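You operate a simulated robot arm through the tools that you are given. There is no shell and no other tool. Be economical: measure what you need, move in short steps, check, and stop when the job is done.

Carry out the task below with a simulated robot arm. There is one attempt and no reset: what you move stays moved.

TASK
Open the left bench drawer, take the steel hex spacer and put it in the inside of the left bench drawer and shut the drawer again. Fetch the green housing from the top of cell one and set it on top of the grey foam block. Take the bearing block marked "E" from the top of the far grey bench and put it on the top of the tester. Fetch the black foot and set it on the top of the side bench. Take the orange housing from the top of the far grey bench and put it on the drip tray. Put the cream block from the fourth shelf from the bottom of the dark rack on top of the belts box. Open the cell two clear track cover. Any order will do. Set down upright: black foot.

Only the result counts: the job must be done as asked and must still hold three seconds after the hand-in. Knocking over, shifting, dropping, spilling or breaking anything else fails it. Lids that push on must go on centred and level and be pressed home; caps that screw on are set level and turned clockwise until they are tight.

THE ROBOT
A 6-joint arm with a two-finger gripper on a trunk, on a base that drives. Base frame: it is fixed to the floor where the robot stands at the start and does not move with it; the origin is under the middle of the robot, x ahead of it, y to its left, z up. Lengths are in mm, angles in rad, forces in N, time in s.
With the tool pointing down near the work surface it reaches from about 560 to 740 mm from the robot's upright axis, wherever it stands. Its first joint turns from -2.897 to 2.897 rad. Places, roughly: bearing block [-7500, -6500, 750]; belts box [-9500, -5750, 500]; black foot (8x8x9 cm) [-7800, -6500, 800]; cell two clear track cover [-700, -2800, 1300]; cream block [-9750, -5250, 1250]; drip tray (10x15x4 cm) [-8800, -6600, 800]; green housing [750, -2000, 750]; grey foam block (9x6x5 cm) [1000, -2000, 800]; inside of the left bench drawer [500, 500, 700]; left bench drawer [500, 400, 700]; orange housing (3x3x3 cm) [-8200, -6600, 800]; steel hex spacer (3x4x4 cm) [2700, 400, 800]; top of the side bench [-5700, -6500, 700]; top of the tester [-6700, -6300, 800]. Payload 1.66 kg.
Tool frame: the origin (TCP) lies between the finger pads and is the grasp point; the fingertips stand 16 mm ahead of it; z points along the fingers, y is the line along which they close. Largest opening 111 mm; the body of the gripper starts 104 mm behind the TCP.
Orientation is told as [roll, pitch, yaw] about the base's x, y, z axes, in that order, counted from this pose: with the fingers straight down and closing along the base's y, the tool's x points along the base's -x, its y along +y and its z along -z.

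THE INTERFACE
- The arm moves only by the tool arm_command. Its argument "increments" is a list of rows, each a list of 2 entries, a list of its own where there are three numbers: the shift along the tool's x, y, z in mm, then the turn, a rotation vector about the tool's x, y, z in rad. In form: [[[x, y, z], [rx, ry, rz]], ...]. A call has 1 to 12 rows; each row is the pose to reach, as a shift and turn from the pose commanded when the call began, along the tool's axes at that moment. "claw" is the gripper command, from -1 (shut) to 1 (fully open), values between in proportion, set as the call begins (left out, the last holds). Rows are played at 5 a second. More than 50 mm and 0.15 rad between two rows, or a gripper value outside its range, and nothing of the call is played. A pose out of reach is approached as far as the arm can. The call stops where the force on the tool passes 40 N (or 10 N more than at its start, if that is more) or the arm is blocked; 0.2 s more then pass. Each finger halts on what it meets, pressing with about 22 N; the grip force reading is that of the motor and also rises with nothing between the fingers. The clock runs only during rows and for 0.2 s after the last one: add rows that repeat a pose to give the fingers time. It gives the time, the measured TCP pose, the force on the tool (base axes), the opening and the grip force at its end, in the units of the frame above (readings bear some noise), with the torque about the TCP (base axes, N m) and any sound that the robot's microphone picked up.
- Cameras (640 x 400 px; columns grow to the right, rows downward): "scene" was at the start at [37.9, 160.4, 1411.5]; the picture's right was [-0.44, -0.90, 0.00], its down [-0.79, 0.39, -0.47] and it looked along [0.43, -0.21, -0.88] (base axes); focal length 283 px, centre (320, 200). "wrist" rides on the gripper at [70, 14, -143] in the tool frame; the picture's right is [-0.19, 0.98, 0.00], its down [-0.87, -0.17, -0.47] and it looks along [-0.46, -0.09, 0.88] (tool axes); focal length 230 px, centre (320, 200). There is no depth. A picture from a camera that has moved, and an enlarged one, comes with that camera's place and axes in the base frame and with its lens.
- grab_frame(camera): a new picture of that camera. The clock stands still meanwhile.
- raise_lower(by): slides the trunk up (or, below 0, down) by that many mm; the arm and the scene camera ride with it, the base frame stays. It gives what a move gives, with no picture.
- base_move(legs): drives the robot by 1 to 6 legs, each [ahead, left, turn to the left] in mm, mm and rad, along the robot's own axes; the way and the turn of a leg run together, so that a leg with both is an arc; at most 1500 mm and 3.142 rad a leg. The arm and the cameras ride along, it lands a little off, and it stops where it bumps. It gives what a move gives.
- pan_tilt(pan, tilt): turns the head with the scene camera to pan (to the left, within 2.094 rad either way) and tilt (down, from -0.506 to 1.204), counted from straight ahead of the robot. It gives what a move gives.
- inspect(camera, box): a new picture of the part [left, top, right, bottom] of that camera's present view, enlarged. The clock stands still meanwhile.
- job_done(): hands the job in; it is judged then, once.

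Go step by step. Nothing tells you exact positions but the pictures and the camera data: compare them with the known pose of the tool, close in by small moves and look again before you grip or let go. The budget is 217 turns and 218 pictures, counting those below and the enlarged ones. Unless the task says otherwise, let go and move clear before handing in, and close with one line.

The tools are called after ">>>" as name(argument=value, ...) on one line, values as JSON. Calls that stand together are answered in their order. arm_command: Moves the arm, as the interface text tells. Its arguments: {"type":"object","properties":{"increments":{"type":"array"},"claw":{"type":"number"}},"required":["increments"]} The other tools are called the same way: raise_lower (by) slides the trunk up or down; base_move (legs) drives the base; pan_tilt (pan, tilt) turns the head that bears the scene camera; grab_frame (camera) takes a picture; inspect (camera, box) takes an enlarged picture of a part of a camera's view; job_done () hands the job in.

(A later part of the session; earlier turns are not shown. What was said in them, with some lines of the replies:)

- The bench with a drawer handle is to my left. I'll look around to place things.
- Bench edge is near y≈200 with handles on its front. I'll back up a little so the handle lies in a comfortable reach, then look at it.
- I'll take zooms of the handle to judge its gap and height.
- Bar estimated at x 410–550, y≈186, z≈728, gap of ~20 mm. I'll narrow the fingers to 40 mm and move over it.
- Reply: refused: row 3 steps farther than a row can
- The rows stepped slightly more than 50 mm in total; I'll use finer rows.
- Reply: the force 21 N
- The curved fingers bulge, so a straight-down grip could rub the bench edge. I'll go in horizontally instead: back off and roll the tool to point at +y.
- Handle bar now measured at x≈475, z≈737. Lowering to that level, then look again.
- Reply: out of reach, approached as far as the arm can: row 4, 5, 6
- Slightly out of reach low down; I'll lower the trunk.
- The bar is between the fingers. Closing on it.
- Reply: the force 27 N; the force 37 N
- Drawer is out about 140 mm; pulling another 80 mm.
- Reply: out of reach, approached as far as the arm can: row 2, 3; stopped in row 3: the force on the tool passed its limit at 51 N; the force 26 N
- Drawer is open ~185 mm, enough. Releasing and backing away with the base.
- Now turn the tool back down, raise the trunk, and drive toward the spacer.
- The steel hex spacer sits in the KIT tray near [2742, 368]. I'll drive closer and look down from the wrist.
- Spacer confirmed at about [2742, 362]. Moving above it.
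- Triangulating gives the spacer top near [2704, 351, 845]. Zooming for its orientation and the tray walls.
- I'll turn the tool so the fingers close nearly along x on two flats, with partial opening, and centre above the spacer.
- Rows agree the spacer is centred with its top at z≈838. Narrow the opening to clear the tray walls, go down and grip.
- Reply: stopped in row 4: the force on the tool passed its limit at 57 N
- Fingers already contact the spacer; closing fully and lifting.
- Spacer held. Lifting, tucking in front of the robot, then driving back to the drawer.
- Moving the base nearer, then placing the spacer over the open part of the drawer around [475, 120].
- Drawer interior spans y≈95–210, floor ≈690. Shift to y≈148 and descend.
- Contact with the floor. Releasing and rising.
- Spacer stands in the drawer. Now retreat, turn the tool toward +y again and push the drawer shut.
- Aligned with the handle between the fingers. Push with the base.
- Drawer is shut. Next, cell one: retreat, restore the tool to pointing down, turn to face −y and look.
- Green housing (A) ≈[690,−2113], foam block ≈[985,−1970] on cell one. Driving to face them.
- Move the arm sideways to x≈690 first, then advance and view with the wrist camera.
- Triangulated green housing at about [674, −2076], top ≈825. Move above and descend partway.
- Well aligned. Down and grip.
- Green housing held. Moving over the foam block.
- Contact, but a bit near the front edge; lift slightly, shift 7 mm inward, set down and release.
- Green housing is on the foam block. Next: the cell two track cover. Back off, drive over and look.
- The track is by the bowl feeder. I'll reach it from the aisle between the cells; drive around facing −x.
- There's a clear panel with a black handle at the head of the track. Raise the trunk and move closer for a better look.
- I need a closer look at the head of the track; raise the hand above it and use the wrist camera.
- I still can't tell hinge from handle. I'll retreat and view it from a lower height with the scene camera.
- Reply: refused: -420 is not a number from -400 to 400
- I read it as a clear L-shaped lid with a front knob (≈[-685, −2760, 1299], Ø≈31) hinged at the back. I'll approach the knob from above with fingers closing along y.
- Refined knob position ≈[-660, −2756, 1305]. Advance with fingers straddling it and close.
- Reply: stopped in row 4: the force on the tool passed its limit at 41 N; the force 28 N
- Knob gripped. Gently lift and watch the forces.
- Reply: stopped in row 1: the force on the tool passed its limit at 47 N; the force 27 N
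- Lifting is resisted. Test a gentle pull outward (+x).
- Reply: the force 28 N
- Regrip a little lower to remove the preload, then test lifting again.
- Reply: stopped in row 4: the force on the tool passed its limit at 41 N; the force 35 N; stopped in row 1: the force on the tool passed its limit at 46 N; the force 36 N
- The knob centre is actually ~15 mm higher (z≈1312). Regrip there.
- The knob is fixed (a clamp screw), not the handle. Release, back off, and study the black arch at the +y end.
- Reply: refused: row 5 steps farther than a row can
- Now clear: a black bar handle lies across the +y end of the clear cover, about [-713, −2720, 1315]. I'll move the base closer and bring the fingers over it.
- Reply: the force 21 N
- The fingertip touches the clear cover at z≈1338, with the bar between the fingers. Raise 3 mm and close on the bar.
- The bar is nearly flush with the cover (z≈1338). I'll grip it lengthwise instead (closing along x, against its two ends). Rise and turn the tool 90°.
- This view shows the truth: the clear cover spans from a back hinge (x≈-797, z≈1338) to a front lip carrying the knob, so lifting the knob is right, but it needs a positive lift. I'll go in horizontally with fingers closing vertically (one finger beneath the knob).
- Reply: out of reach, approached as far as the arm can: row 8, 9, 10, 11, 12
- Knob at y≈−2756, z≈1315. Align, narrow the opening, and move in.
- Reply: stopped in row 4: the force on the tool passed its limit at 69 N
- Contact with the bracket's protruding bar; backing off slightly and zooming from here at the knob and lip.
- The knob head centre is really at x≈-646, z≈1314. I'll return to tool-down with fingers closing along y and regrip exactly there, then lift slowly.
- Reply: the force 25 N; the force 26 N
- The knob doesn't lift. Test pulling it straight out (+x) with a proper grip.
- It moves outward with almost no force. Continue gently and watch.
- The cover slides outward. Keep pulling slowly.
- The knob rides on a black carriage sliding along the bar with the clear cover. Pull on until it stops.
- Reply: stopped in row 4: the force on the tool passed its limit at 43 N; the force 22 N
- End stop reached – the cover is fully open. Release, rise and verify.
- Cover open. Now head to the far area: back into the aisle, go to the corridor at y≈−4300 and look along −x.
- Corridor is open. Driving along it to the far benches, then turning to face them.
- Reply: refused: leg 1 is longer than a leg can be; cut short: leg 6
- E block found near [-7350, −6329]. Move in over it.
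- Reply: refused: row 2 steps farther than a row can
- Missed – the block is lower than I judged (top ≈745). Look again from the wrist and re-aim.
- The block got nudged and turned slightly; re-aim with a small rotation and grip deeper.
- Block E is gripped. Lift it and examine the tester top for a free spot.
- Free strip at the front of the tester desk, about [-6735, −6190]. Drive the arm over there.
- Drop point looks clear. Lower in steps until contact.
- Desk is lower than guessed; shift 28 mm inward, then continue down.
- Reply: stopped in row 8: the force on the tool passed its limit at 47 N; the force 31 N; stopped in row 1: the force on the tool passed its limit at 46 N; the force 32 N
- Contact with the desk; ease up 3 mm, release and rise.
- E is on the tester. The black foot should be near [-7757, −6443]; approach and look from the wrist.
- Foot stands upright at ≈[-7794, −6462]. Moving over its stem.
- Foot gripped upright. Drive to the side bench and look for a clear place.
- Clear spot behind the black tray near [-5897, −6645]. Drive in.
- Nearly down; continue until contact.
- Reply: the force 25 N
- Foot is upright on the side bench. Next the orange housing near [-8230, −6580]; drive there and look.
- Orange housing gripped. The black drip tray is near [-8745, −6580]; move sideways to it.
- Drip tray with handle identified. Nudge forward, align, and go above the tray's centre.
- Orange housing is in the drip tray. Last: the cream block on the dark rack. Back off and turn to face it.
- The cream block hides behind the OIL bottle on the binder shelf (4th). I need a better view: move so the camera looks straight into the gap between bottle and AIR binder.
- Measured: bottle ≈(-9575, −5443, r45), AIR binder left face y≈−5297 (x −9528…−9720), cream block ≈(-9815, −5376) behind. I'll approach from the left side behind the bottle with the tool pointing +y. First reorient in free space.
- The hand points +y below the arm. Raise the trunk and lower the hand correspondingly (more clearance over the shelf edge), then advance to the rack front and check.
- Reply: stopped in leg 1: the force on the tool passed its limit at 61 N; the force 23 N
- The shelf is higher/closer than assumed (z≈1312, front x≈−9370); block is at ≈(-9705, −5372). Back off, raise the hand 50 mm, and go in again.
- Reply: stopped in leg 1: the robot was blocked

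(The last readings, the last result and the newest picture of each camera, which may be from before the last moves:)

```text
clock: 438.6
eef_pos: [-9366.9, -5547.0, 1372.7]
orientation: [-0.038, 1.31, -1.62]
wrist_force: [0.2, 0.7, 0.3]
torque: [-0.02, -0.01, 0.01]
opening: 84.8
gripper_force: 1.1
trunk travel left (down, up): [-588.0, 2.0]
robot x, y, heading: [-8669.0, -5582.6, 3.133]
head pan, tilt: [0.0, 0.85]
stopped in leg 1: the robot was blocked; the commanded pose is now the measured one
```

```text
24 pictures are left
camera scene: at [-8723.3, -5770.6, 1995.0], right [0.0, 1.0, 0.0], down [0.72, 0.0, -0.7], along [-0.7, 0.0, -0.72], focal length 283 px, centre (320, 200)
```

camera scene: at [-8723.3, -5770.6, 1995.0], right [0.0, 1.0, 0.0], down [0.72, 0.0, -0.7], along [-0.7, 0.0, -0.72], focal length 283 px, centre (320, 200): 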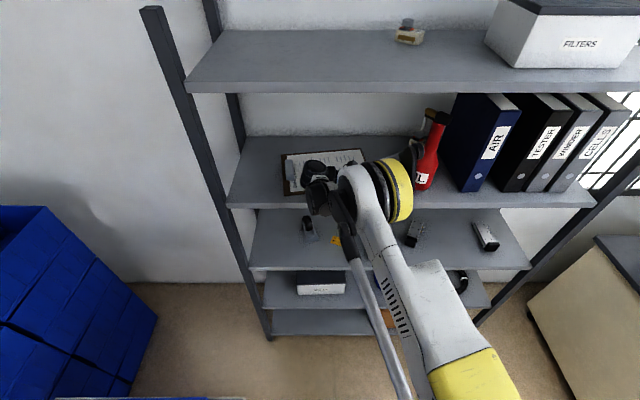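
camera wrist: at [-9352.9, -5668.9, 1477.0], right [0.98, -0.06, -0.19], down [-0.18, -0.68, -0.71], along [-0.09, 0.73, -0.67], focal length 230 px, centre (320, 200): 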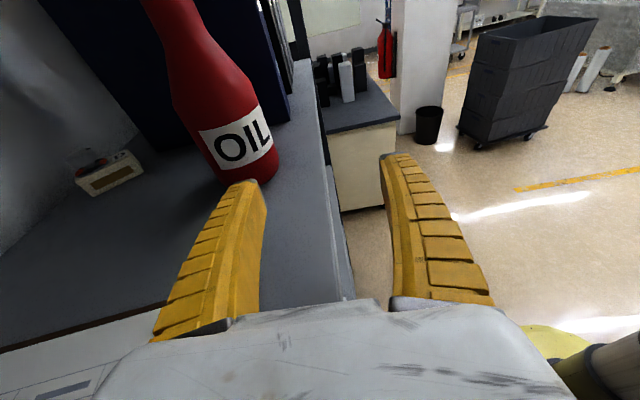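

Blocked: the elbow meets the shelf edge in this pose. I'll change to a forward-pointing, slightly pitched hand and come in diagonally from the left of the bottle. Back off and reorient.

>>> base_move(legs=[[-330, 0, 0]])

>>> arm_command(increments=[[[45, 0, -12], [0, 0, 0]], [[90, 0, -24], [0, 0, 0]], [[135, 0, -36], [0, 0, 0]], [[180, 0, -48], [0, 0, 0]], [[220, 0, -58], [0, 0, 0]]])

>>> raise_lower(by=-230)

>>> arm_command(increments=[[[0, 0, 0], [0.138, 0, -0.037]], [[0, 0, 0], [0.276, 0, -0.074]], [[0, 0, 0], [0.414, 0, -0.111]], [[0, 0, 0], [0.552, 0, -0.148]], [[0, 0, 0], [0.69, 0, -0.185]], [[0, 0, 0], [0.828, 0, -0.222]], [[0, 0, 0], [0.966, 0, -0.259]], [[0, 0, 0], [1.104, 0, -0.296]], [[0, 0, 0], [1.242, 0, -0.333]], [[0, 0, 0], [1.38, 0, -0.37]], [[0, 0, 0], [1.517, 0, -0.408]]])

>>> pan_tilt(pan=-0.2, tilt=0.6)

>>> grab_frame(camera="scene")

```text
clock: 440.8
eef_pos: [-9044.1, -5551.8, 1370.3]
orientation: [-0.026, 1.314, -1.609]
wrist_force: [0.3, 0.9, 0.6]
torque: [0.0, -0.01, 0.04]
opening: 84.6
gripper_force: 0.2
trunk travel left (down, up): [-588.0, 2.0]
robot x, y, heading: [-8344.8, -5587.1, 3.132]
head pan, tilt: [0.0, 0.85]
```

```text
clock: 442.0
eef_pos: [-9042.8, -5552.8, 1596.8]
orientation: [-0.024, 1.313, -1.609]
wrist_force: [-0.1, -0.5, -0.1]
torque: [-0.02, -0.01, -0.01]
opening: 84.3
gripper_force: 0.6
trunk travel left (down, up): [-588.0, 2.0]
robot x, y, heading: [-8342.8, -5586.6, 3.13]
head pan, tilt: [0.0, 0.85]
```

```text
clock: 444.4
eef_pos: [-9042.4, -5553.5, 1366.6]
orientation: [-0.025, 1.314, -1.608]
wrist_force: [-0.6, 0.6, -0.3]
torque: [-0.01, -0.03, -0.01]
opening: 84.5
gripper_force: 1.1
trunk travel left (down, up): [-358.0, 232.0]
robot x, y, heading: [-8340.9, -5584.9, 3.132]
head pan, tilt: [0.0, 0.85]
```

```text
clock: 446.8
eef_pos: [-9042.8, -5554.2, 1366.6]
orientation: [0.02, 1.317, -0.045]
wrist_force: [0.3, 0.4, 0.3]
torque: [-0.01, 0.0, -0.03]
opening: 84.3
gripper_force: 1.2
out of reach, approached as far as the arm can: row 11
trunk travel left (down, up): [-358.0, 232.0]
robot x, y, heading: [-8343.3, -5585.9, 3.134]
head pan, tilt: [0.0, 0.85]
```

```text
clock: 447.6
eef_pos: [-9044.1, -5554.4, 1366.4]
orientation: [0.018, 1.316, -0.047]
wrist_force: [-0.2, 0.2, 0.3]
torque: [0.02, -0.04, 0.02]
opening: 84.7
gripper_force: 1.0
trunk travel left (down, up): [-358.0, 232.0]
robot x, y, heading: [-8338.7, -5587.4, 3.133]
head pan, tilt: [-0.201, 0.6]
```

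```text
23 pictures are left
camera scene: at [-8411.2, -5757.0, 1781.6], right [0.21, 0.98, 0.0], down [0.55, -0.12, -0.82], along [-0.81, 0.17, -0.57], focal length 283 px, centre (320, 200)
```

scene: 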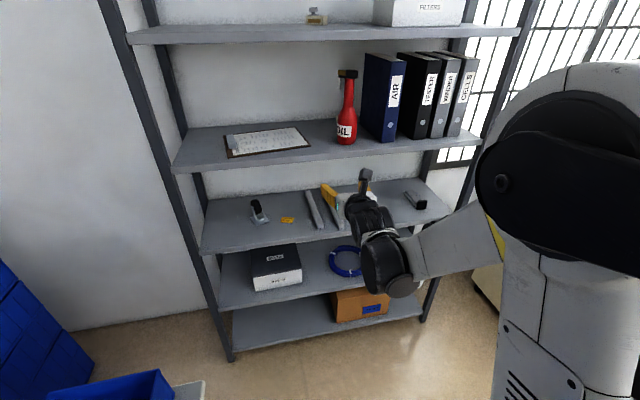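

Forward-pointing works. Now set the hand at ~45° (toward −x,+y) with the TCP shifted right, ready to enter left of the bottle.

>>> arm_command(increments=[[[-3, 40, -10], [-0.1265, 0, 0.034]], [[-6, 80, -20], [-0.253, 0, 0.068]], [[-9, 120, -30], [-0.3795, 0, 0.102]], [[-12, 160, -40], [-0.506, 0, 0.136]], [[-15, 200, -50], [-0.6325, 0, 0.17]], [[-16, 241, -58], [-0.758, 0, 0.204]], [[-16, 241, -58], [-0.758, 0, 0.204]]], claw=0.5)

>>> base_move(legs=[[300, 245, 0]])

>>> pan_tilt(pan=0.0, tilt=0.7)

>>> grab_frame(camera="scene")

>>> grab_frame(camera="wrist")

```text
clock: 449.2
eef_pos: [-8967.6, -5316.9, 1369.4]
orientation: [-0.009, 1.319, -0.857]
wrist_force: [-0.8, -0.6, -0.5]
torque: [0.02, -0.03, 0.01]
opening: 84.2
gripper_force: 0.3
trunk travel left (down, up): [-358.0, 232.0]
robot x, y, heading: [-8342.3, -5581.7, 3.136]
head pan, tilt: [-0.201, 0.6]
```

```text
clock: 451.6
eef_pos: [-9273.2, -5552.7, 1369.6]
orientation: [-0.005, 1.314, -0.86]
wrist_force: [0.1, -0.4, 1.3]
torque: [0.0, 0.02, -0.05]
opening: 84.4
gripper_force: 0.5
trunk travel left (down, up): [-358.0, 232.0]
robot x, y, heading: [-8651.4, -5824.5, 3.12]
head pan, tilt: [-0.201, 0.6]
```

```text
clock: 452.4
eef_pos: [-9271.8, -5550.8, 1369.7]
orientation: [-0.009, 1.316, -0.863]
wrist_force: [-0.2, 0.3, 0.1]
torque: [0.01, 0.0, 0.02]
opening: 84.5
gripper_force: 0.8
trunk travel left (down, up): [-358.0, 232.0]
robot x, y, heading: [-8649.6, -5820.5, 3.127]
head pan, tilt: [0.0, 0.7]
```

```text
22 pictures are left
camera scene: at [-8716.4, -6014.0, 1773.1], right [0.02, 1.0, 0.0], down [0.64, -0.01, -0.77], along [-0.77, 0.01, -0.64], focal length 283 px, centre (320, 200)
```

scene: 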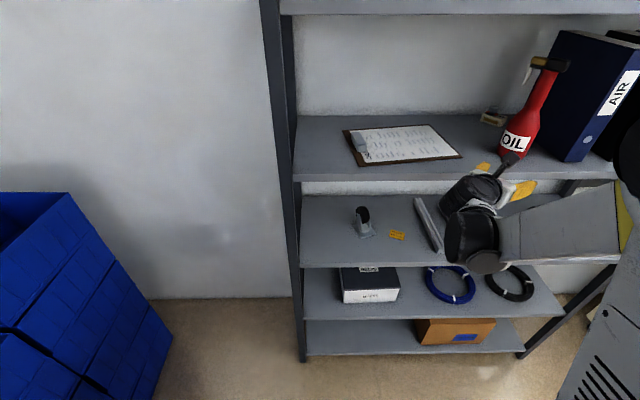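

```text
21 pictures are left
camera wrist: at [-9182.6, -5635.9, 1473.2], right [0.77, 0.61, -0.19], down [0.31, -0.62, -0.72], along [-0.55, 0.5, -0.67], focal length 230 px, centre (320, 200)
```

wrist: 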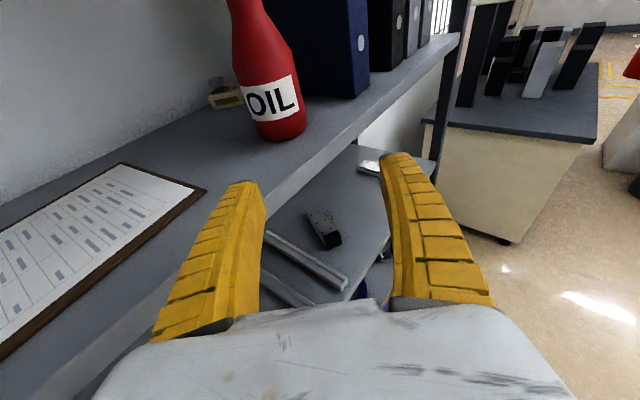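

The left-diagonal entry works geometrically if the arm is aligned with its base direction and extended from ≈510 to ≈770 mm. Fold the arm to that pose, turn the base to face the block diagonally, and move to the rack front.

>>> arm_command(increments=[[[-9, -10, -35], [0.112, 0, -0.03]], [[-19, -21, -71], [0.225, 0, -0.059]], [[-28, -31, -107], [0.337, 0, -0.089]], [[-37, -42, -142], [0.45, 0, -0.119]], [[-47, -52, -178], [0.562, 0, -0.149]], [[-56, -63, -213], [0.675, 0, -0.178]], [[-65, -73, -245], [0.787, 0, -0.208]]], claw=0.4)

>>> base_move(legs=[[0, 0, -0.771]])

```text
clock: 454.0
eef_pos: [-9161.4, -5809.1, 1368.1]
orientation: [0.014, 1.316, -0.037]
wrist_force: [-0.5, -0.7, 0.3]
torque: [-0.02, 0.0, -0.02]
opening: 79.2
gripper_force: 1.4
out of reach, approached as far as the arm can: row 7
trunk travel left (down, up): [-358.0, 232.0]
robot x, y, heading: [-8646.8, -5824.8, 3.119]
head pan, tilt: [0.0, 0.7]
```

```text
clock: 456.4
eef_pos: [-9003.2, -5452.7, 1367.5]
orientation: [0.01, 1.317, -0.818]
wrist_force: [-0.1, -0.2, -0.7]
torque: [-0.02, 0.02, 0.0]
opening: 79.0
gripper_force: 0.8
trunk travel left (down, up): [-358.0, 232.0]
robot x, y, heading: [-8650.2, -5823.7, 2.344]
head pan, tilt: [0.0, 0.7]
```

>>> base_move(legs=[[198, 240, 0], [53, 209, 0]])

>>> pan_tilt(pan=0.2, tilt=0.6)

>>> grab_frame(camera="scene")

>>> grab_frame(camera="wrist")

```text
clock: 459.8
eef_pos: [-9483.8, -5581.8, 1367.1]
orientation: [-0.005, 1.317, -0.828]
wrist_force: [-0.2, 0.0, -0.2]
torque: [-0.03, -0.03, 0.0]
opening: 79.0
gripper_force: 0.9
trunk travel left (down, up): [-358.0, 232.0]
robot x, y, heading: [-9133.7, -5955.9, 2.355]
head pan, tilt: [0.0, 0.7]
stopped in leg 2: the robot was blocked; the commanded pose is now the measured one
```

```text
clock: 460.5
eef_pos: [-9482.1, -5571.8, 1367.3]
orientation: [-0.03, 1.315, -0.851]
wrist_force: [-0.3, -0.4, -0.3]
torque: [0.03, -0.03, -0.01]
opening: 79.2
gripper_force: 1.0
trunk travel left (down, up): [-358.0, 232.0]
robot x, y, heading: [-9132.4, -5956.2, 2.357]
head pan, tilt: [0.201, 0.6]
```

```text
20 pictures are left
camera scene: at [-9310.6, -6034.2, 1777.9], right [0.64, 0.77, -0.01], down [0.47, -0.4, -0.79], along [-0.61, 0.5, -0.61], focal length 283 px, centre (320, 200)
```

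scene: 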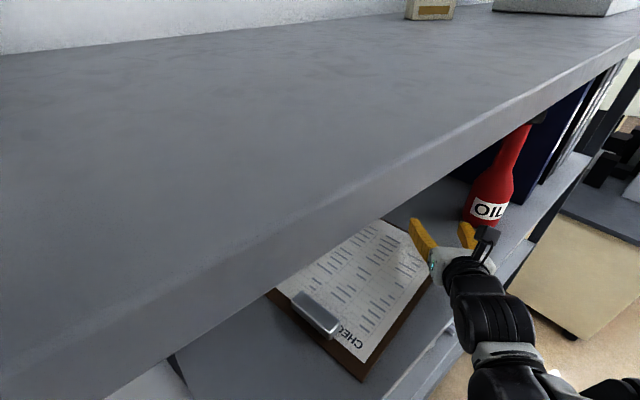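

```text
19 pictures are left
camera wrist: at [-9389.3, -5652.7, 1470.2], right [0.75, 0.63, -0.19], down [0.33, -0.61, -0.72], along [-0.57, 0.48, -0.67], focal length 230 px, centre (320, 200)
```

wrist: 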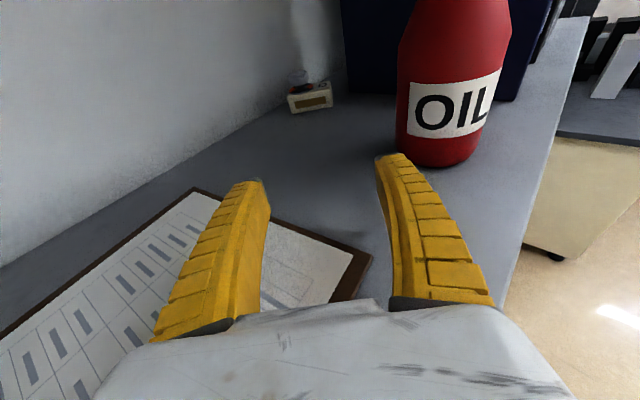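

>>> inspect(camera="wrist", box=[270, 60, 350, 130])

```text
5.71 times, centred on (310, 95) of wrist
camera zoom: at [-9389.3, -5652.7, 1470.2], right [0.75, 0.63, -0.19], down [0.33, -0.61, -0.72], along [-0.57, 0.48, -0.67], focal length 1315 px, centre (377, 800)
```

zoom: 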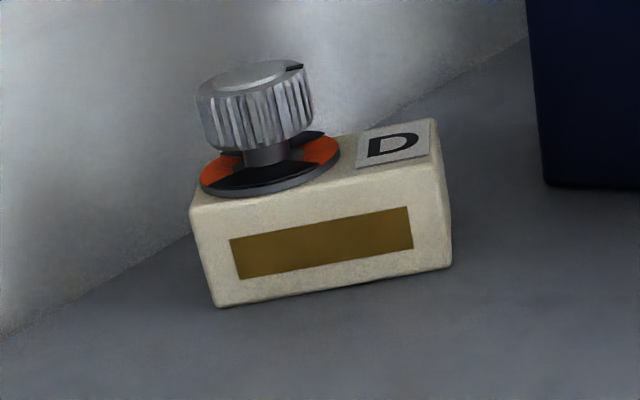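

The cream block (with a knob on top, marked D) is dead ahead, ~300 mm along the tool. Open wide and extend forward at constant height.

>>> arm_command(increments=[[[10, -1, 39], [0, 0, 0]], [[20, -2, 77], [0, 0, 0]], [[31, -4, 116], [0, 0, 0]], [[41, -5, 155], [0, 0, 0]], [[51, -6, 193], [0, 0, 0]], [[51, -6, 193], [0, 0, 0]]], claw=0.95)

>>> grab_frame(camera="wrist")

```text
clock: 461.9
eef_pos: [-9621.8, -5429.1, 1367.5]
orientation: [-0.03, 1.315, -0.855]
wrist_force: [0.7, -0.4, -0.6]
torque: [0.02, 0.0, 0.01]
opening: 108.4
gripper_force: 0.0
trunk travel left (down, up): [-358.0, 232.0]
robot x, y, heading: [-9135.0, -5954.3, 2.356]
head pan, tilt: [0.201, 0.6]
```

```text
17 pictures are left
camera wrist: at [-9529.2, -5510.7, 1470.7], right [0.75, 0.63, -0.19], down [0.33, -0.61, -0.72], along [-0.57, 0.48, -0.67], focal length 230 px, centre (320, 200)
```

wrist: 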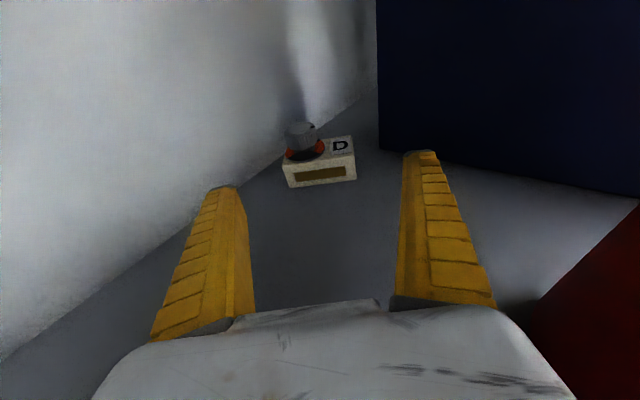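

>>> arm_command(increments=[[[2, 0, 25], [0, 0, 0]], [[2, -1, 50], [0, 0, 0]], [[0, -2, 72], [0, 0, 0]], [[-4, -2, 88], [0, 0, 0]], [[-8, -2, 99], [0, 0, 0]], [[-8, -2, 99], [0, 0, 0]]])

>>> grab_frame(camera="wrist")

```text
clock: 463.2
eef_pos: [-9686.4, -5366.0, 1338.0]
orientation: [-0.023, 1.322, -0.848]
wrist_force: [-0.9, -11.7, 20.7]
torque: [-1.99, -2.08, -1.14]
opening: 108.2
gripper_force: 0.0
trunk travel left (down, up): [-358.0, 232.0]
robot x, y, heading: [-9131.6, -5952.9, 2.349]
head pan, tilt: [0.201, 0.6]
stopped in row 6: the force on the tool passed its limit at 43 N (the readings are from after the stop); the commanded pose is now the measured one
```

```text
16 pictures are left
camera wrist: at [-9593.3, -5445.9, 1440.4], right [0.75, 0.63, -0.19], down [0.33, -0.61, -0.72], along [-0.57, 0.48, -0.67], focal length 230 px, centre (320, 200)
```

wrist: 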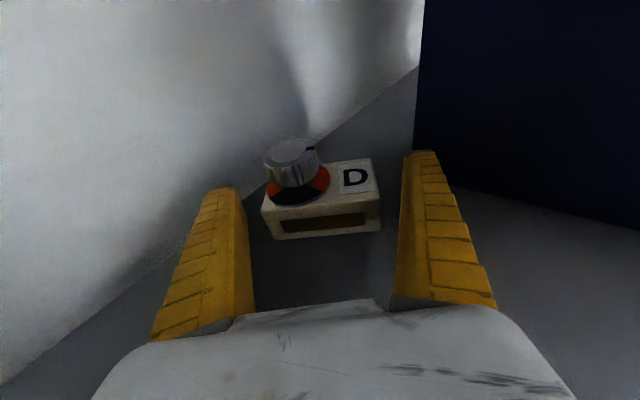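

Block is between the fingers (the hand lightly touched the shelf behind). Raise 6 mm and close.

>>> arm_command(increments=[[[7, 0, -2], [0, 0, 0]], [[7, 0, -2], [0, 0, 0]]])

>>> arm_command(increments=[[[0, 0, 0], [0, 0, 0]], [[0, 0, 0], [0, 0, 0]], [[0, 0, 0], [0, 0, 0]], [[0, 0, 0], [0, 0, 0]]], claw=-1)

>>> arm_command(increments=[[[8, 0, -2], [0, 0, 0]], [[20, 0, -5], [0, 0, 0]], [[32, 0, -8], [0, 0, 0]], [[32, 0, -8], [0, 0, 0]]])

>>> grab_frame(camera="wrist")

```text
clock: 463.8
eef_pos: [-9684.9, -5363.9, 1342.4]
orientation: [-0.026, 1.317, -0.852]
wrist_force: [-0.4, 0.1, -0.5]
torque: [0.03, -0.05, 0.0]
opening: 108.7
gripper_force: 0.2
trunk travel left (down, up): [-358.0, 232.0]
robot x, y, heading: [-9131.1, -5953.0, 2.352]
head pan, tilt: [0.201, 0.6]
```

```text
clock: 464.8
eef_pos: [-9684.5, -5363.0, 1342.7]
orientation: [-0.027, 1.318, -0.85]
wrist_force: [0.0, -0.4, 0.0]
torque: [-0.02, 0.04, 0.0]
opening: 71.2
gripper_force: 21.9
trunk travel left (down, up): [-358.0, 232.0]
robot x, y, heading: [-9131.0, -5954.3, 2.35]
head pan, tilt: [0.201, 0.6]
```

```text
clock: 465.8
eef_pos: [-9684.5, -5363.5, 1376.4]
orientation: [-0.025, 1.318, -0.85]
wrist_force: [-0.3, -0.3, -2.3]
torque: [-0.02, 0.01, 0.04]
opening: 71.2
gripper_force: 21.9
trunk travel left (down, up): [-358.0, 232.0]
robot x, y, heading: [-9132.2, -5956.5, 2.351]
head pan, tilt: [0.201, 0.6]
```

```text
15 pictures are left
camera wrist: at [-9593.0, -5444.3, 1479.7], right [0.75, 0.63, -0.19], down [0.33, -0.61, -0.72], along [-0.57, 0.48, -0.67], focal length 230 px, centre (320, 200)
```

wrist: 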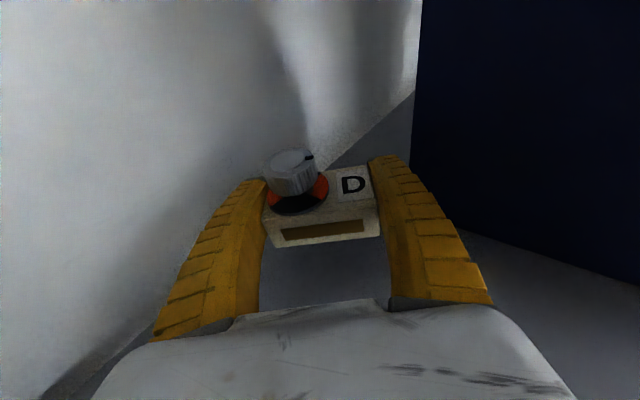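

Cream block gripped and lifted. Retract straight back along the same line, then back the base out.

>>> arm_command(increments=[[[-9, 0, -35], [0, 0, 0]], [[-19, 0, -71], [0, 0, 0]], [[-28, 0, -107], [0, 0, 0]], [[-38, 0, -143], [0, 0, 0]], [[-47, 0, -179], [0, 0, 0]], [[-57, 0, -215], [0, 0, 0]], [[-66, 0, -251], [0, 0, 0]], [[-75, 0, -285], [0, 0, 0]]])

>>> base_move(legs=[[-53, -205, 0], [-198, -240, 0]])

>>> base_move(legs=[[0, 0, 0.785]])

>>> raise_lower(by=-350)

>>> pan_tilt(pan=0.0, tilt=0.6)

>>> grab_frame(camera="scene")

```text
clock: 467.6
eef_pos: [-9484.8, -5578.8, 1376.9]
orientation: [-0.026, 1.316, -0.85]
wrist_force: [-0.2, 0.5, -1.2]
torque: [0.01, 0.01, 0.02]
opening: 71.4
gripper_force: 21.8
trunk travel left (down, up): [-358.0, 232.0]
robot x, y, heading: [-9133.6, -5955.8, 2.35]
head pan, tilt: [0.201, 0.6]
```

```text
clock: 471.0
eef_pos: [-9001.4, -5450.2, 1377.2]
orientation: [0.014, 1.318, -0.814]
wrist_force: [1.3, 0.5, -1.4]
torque: [0.03, -0.03, 0.06]
opening: 71.3
gripper_force: 22.1
trunk travel left (down, up): [-358.0, 232.0]
robot x, y, heading: [-8639.1, -5816.8, 2.355]
head pan, tilt: [0.201, 0.6]
```

```text
clock: 473.5
eef_pos: [-9155.0, -5818.2, 1377.0]
orientation: [0.014, 1.32, -0.016]
wrist_force: [0.5, -0.9, -1.5]
torque: [-0.01, 0.02, 0.0]
opening: 71.3
gripper_force: 21.4
trunk travel left (down, up): [-358.0, 232.0]
robot x, y, heading: [-8641.1, -5815.6, -3.141]
head pan, tilt: [0.201, 0.6]
```

```text
clock: 476.9
eef_pos: [-9153.7, -5818.5, 1026.9]
orientation: [0.017, 1.32, -0.015]
wrist_force: [-0.9, -0.3, -2.0]
torque: [-0.01, 0.0, -0.01]
opening: 71.7
gripper_force: 22.4
trunk travel left (down, up): [-8.0, 582.0]
robot x, y, heading: [-8641.7, -5814.4, -3.13]
head pan, tilt: [0.201, 0.6]
```

```text
clock: 477.6
eef_pos: [-9154.3, -5818.9, 1027.5]
orientation: [0.016, 1.319, -0.015]
wrist_force: [-0.2, 0.2, -1.2]
torque: [-0.03, 0.04, 0.02]
opening: 71.7
gripper_force: 22.4
trunk travel left (down, up): [-8.0, 582.0]
robot x, y, heading: [-8640.3, -5817.3, -3.134]
head pan, tilt: [0.0, 0.6]
```

```text
14 pictures are left
camera scene: at [-8708.6, -6007.6, 1431.7], right [-0.01, 1.0, 0.0], down [0.56, 0.0, -0.83], along [-0.82, 0.0, -0.57], focal length 283 px, centre (320, 200)
```

scene: 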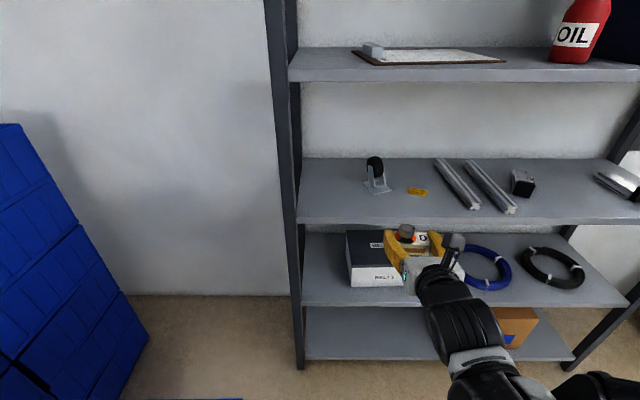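

Now lower the arm in free space to the belts-box level (top ≈613–625).

>>> arm_command(increments=[[[-32, 2, 22], [0, 0, 0]], [[-63, 4, 44], [0, 0, 0]], [[-95, 5, 67], [0, 0, 0]], [[-126, 7, 89], [0, 0, 0]], [[-158, 9, 111], [0, 0, 0]], [[-190, 11, 133], [0, 0, 0]], [[-221, 13, 155], [0, 0, 0]], [[-253, 14, 178], [0, 0, 0]], [[-284, 16, 200], [0, 0, 0]], [[-300, 18, 211], [0, 0, 0]]])

>>> grab_frame(camera="scene")

```text
clock: 479.8
eef_pos: [-9430.8, -5804.3, 770.2]
orientation: [0.017, 1.319, -0.022]
wrist_force: [-0.1, 0.2, -2.7]
torque: [-0.01, 0.04, 0.0]
opening: 71.7
gripper_force: 22.6
out of reach, approached as far as the arm can: row 2, 3, 4, 5, 6, 7, 8, 9, 10
trunk travel left (down, up): [-8.0, 582.0]
robot x, y, heading: [-8640.6, -5814.8, -3.137]
head pan, tilt: [0.0, 0.6]
```

```text
13 pictures are left
camera scene: at [-8708.6, -6007.5, 1431.7], right [0.0, 1.0, 0.0], down [0.57, 0.0, -0.82], along [-0.82, 0.0, -0.57], focal length 283 px, centre (320, 200)
```

scene: 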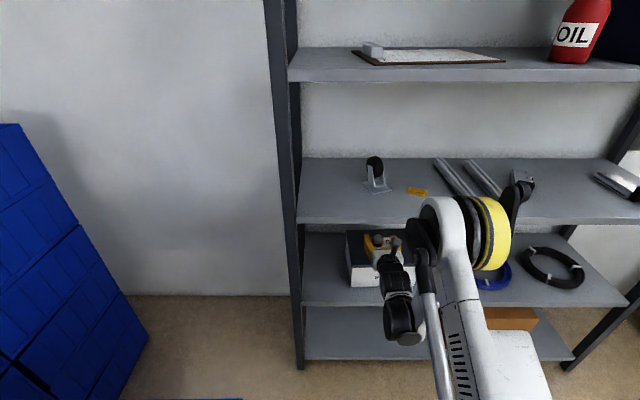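

Reached z=770 only at longer extension. Try extending further while lowering.

>>> arm_command(increments=[[[-10, 0, 22], [0, 0, 0]], [[-20, 0, 44], [0, 0, 0]], [[-36, 0, 62], [0, 0, 0]], [[-52, 0, 80], [0, 0, 0]], [[-68, 0, 97], [0, 0, 0]], [[-84, 0, 114], [0, 0, 0]]])

>>> grab_frame(camera="wrist")

```text
clock: 481.2
eef_pos: [-9515.4, -5802.2, 671.1]
orientation: [0.019, 1.322, -0.021]
wrist_force: [2.3, 2.1, 11.6]
torque: [-0.02, -0.43, 0.05]
opening: 71.8
gripper_force: 21.2
out of reach, approached as far as the arm can: row 6
trunk travel left (down, up): [-8.0, 582.0]
robot x, y, heading: [-8643.6, -5813.4, -3.136]
head pan, tilt: [0.0, 0.6]
```

```text
12 pictures are left
camera wrist: at [-9394.1, -5795.5, 774.6], right [0.09, 0.98, -0.18], down [0.66, -0.19, -0.72], along [-0.74, -0.06, -0.67], focal length 230 px, centre (320, 200)
```

wrist: 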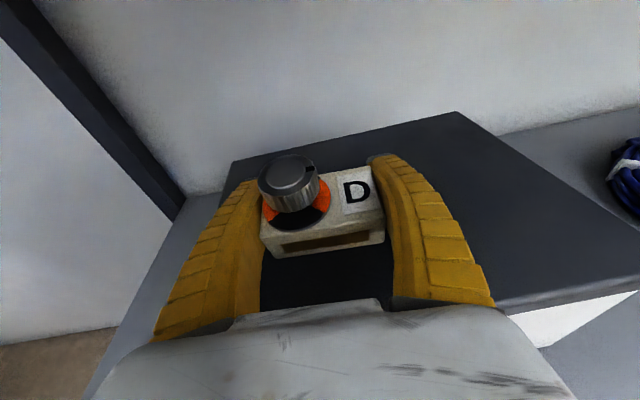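

The block rests on the belts box (light contact). Release, then withdraw back along the tool axis.

>>> arm_command(increments=[[[0, 0, 0], [0, 0, 0]], [[0, 0, 0], [0, 0, 0]], [[0, 0, 0], [0, 0, 0]]], claw=0.75)

>>> grab_frame(camera="wrist")

```text
clock: 482.0
eef_pos: [-9515.6, -5803.9, 669.6]
orientation: [0.016, 1.318, -0.021]
wrist_force: [-0.1, 0.0, 1.0]
torque: [0.02, 0.0, 0.04]
opening: 97.7
gripper_force: 0.4
trunk travel left (down, up): [-8.0, 582.0]
robot x, y, heading: [-8640.9, -5814.1, -3.135]
head pan, tilt: [0.0, 0.6]
```

```text
11 pictures are left
camera wrist: at [-9394.8, -5796.2, 773.5], right [0.09, 0.98, -0.18], down [0.67, -0.19, -0.72], along [-0.74, -0.06, -0.67], focal length 230 px, centre (320, 200)
```

wrist: 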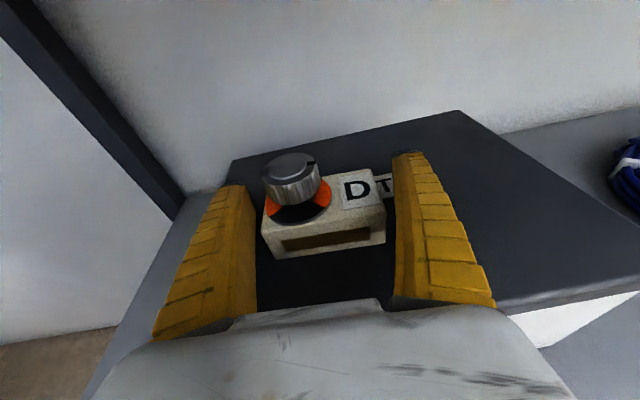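

Block sits flat on the belts box. Back straight out with the base.

>>> base_move(legs=[[-400, 0, 0]])

>>> pan_tilt(pan=0.0, tilt=0.45)

>>> grab_frame(camera="scene")

```text
clock: 484.5
eef_pos: [-9116.3, -5805.0, 669.5]
orientation: [0.018, 1.32, -0.017]
wrist_force: [0.8, 0.7, 0.2]
torque: [0.03, 0.01, -0.02]
opening: 97.8
gripper_force: 0.4
trunk travel left (down, up): [-8.0, 582.0]
robot x, y, heading: [-8240.1, -5813.8, -3.127]
head pan, tilt: [0.0, 0.6]
```

```text
clock: 485.2
eef_pos: [-9114.5, -5804.2, 669.3]
orientation: [0.016, 1.32, -0.017]
wrist_force: [0.5, 0.1, -0.3]
torque: [-0.01, 0.01, 0.02]
opening: 98.1
gripper_force: 1.4
trunk travel left (down, up): [-8.0, 582.0]
robot x, y, heading: [-8238.4, -5813.7, -3.135]
head pan, tilt: [0.0, 0.45]
```

```text
10 pictures are left
camera scene: at [-8310.8, -6005.3, 1445.2], right [-0.01, 1.0, 0.0], down [0.44, 0.0, -0.9], along [-0.9, -0.01, -0.44], focal length 283 px, centre (320, 200)
```

scene: 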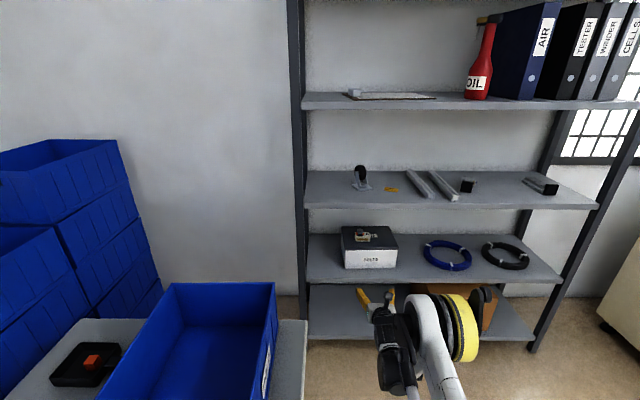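

The cream block is on the belts box, the orange housing is in the drip tray, the bottle and binders are undisturbed, and the hand is clear, so I am handing in.

>>> job_done()

```text
The job is handed in.
```

I've handed the job in with all seven items done; the cell two cover was pulled to its end stop, though its clear panel was hard to see in the pictures.
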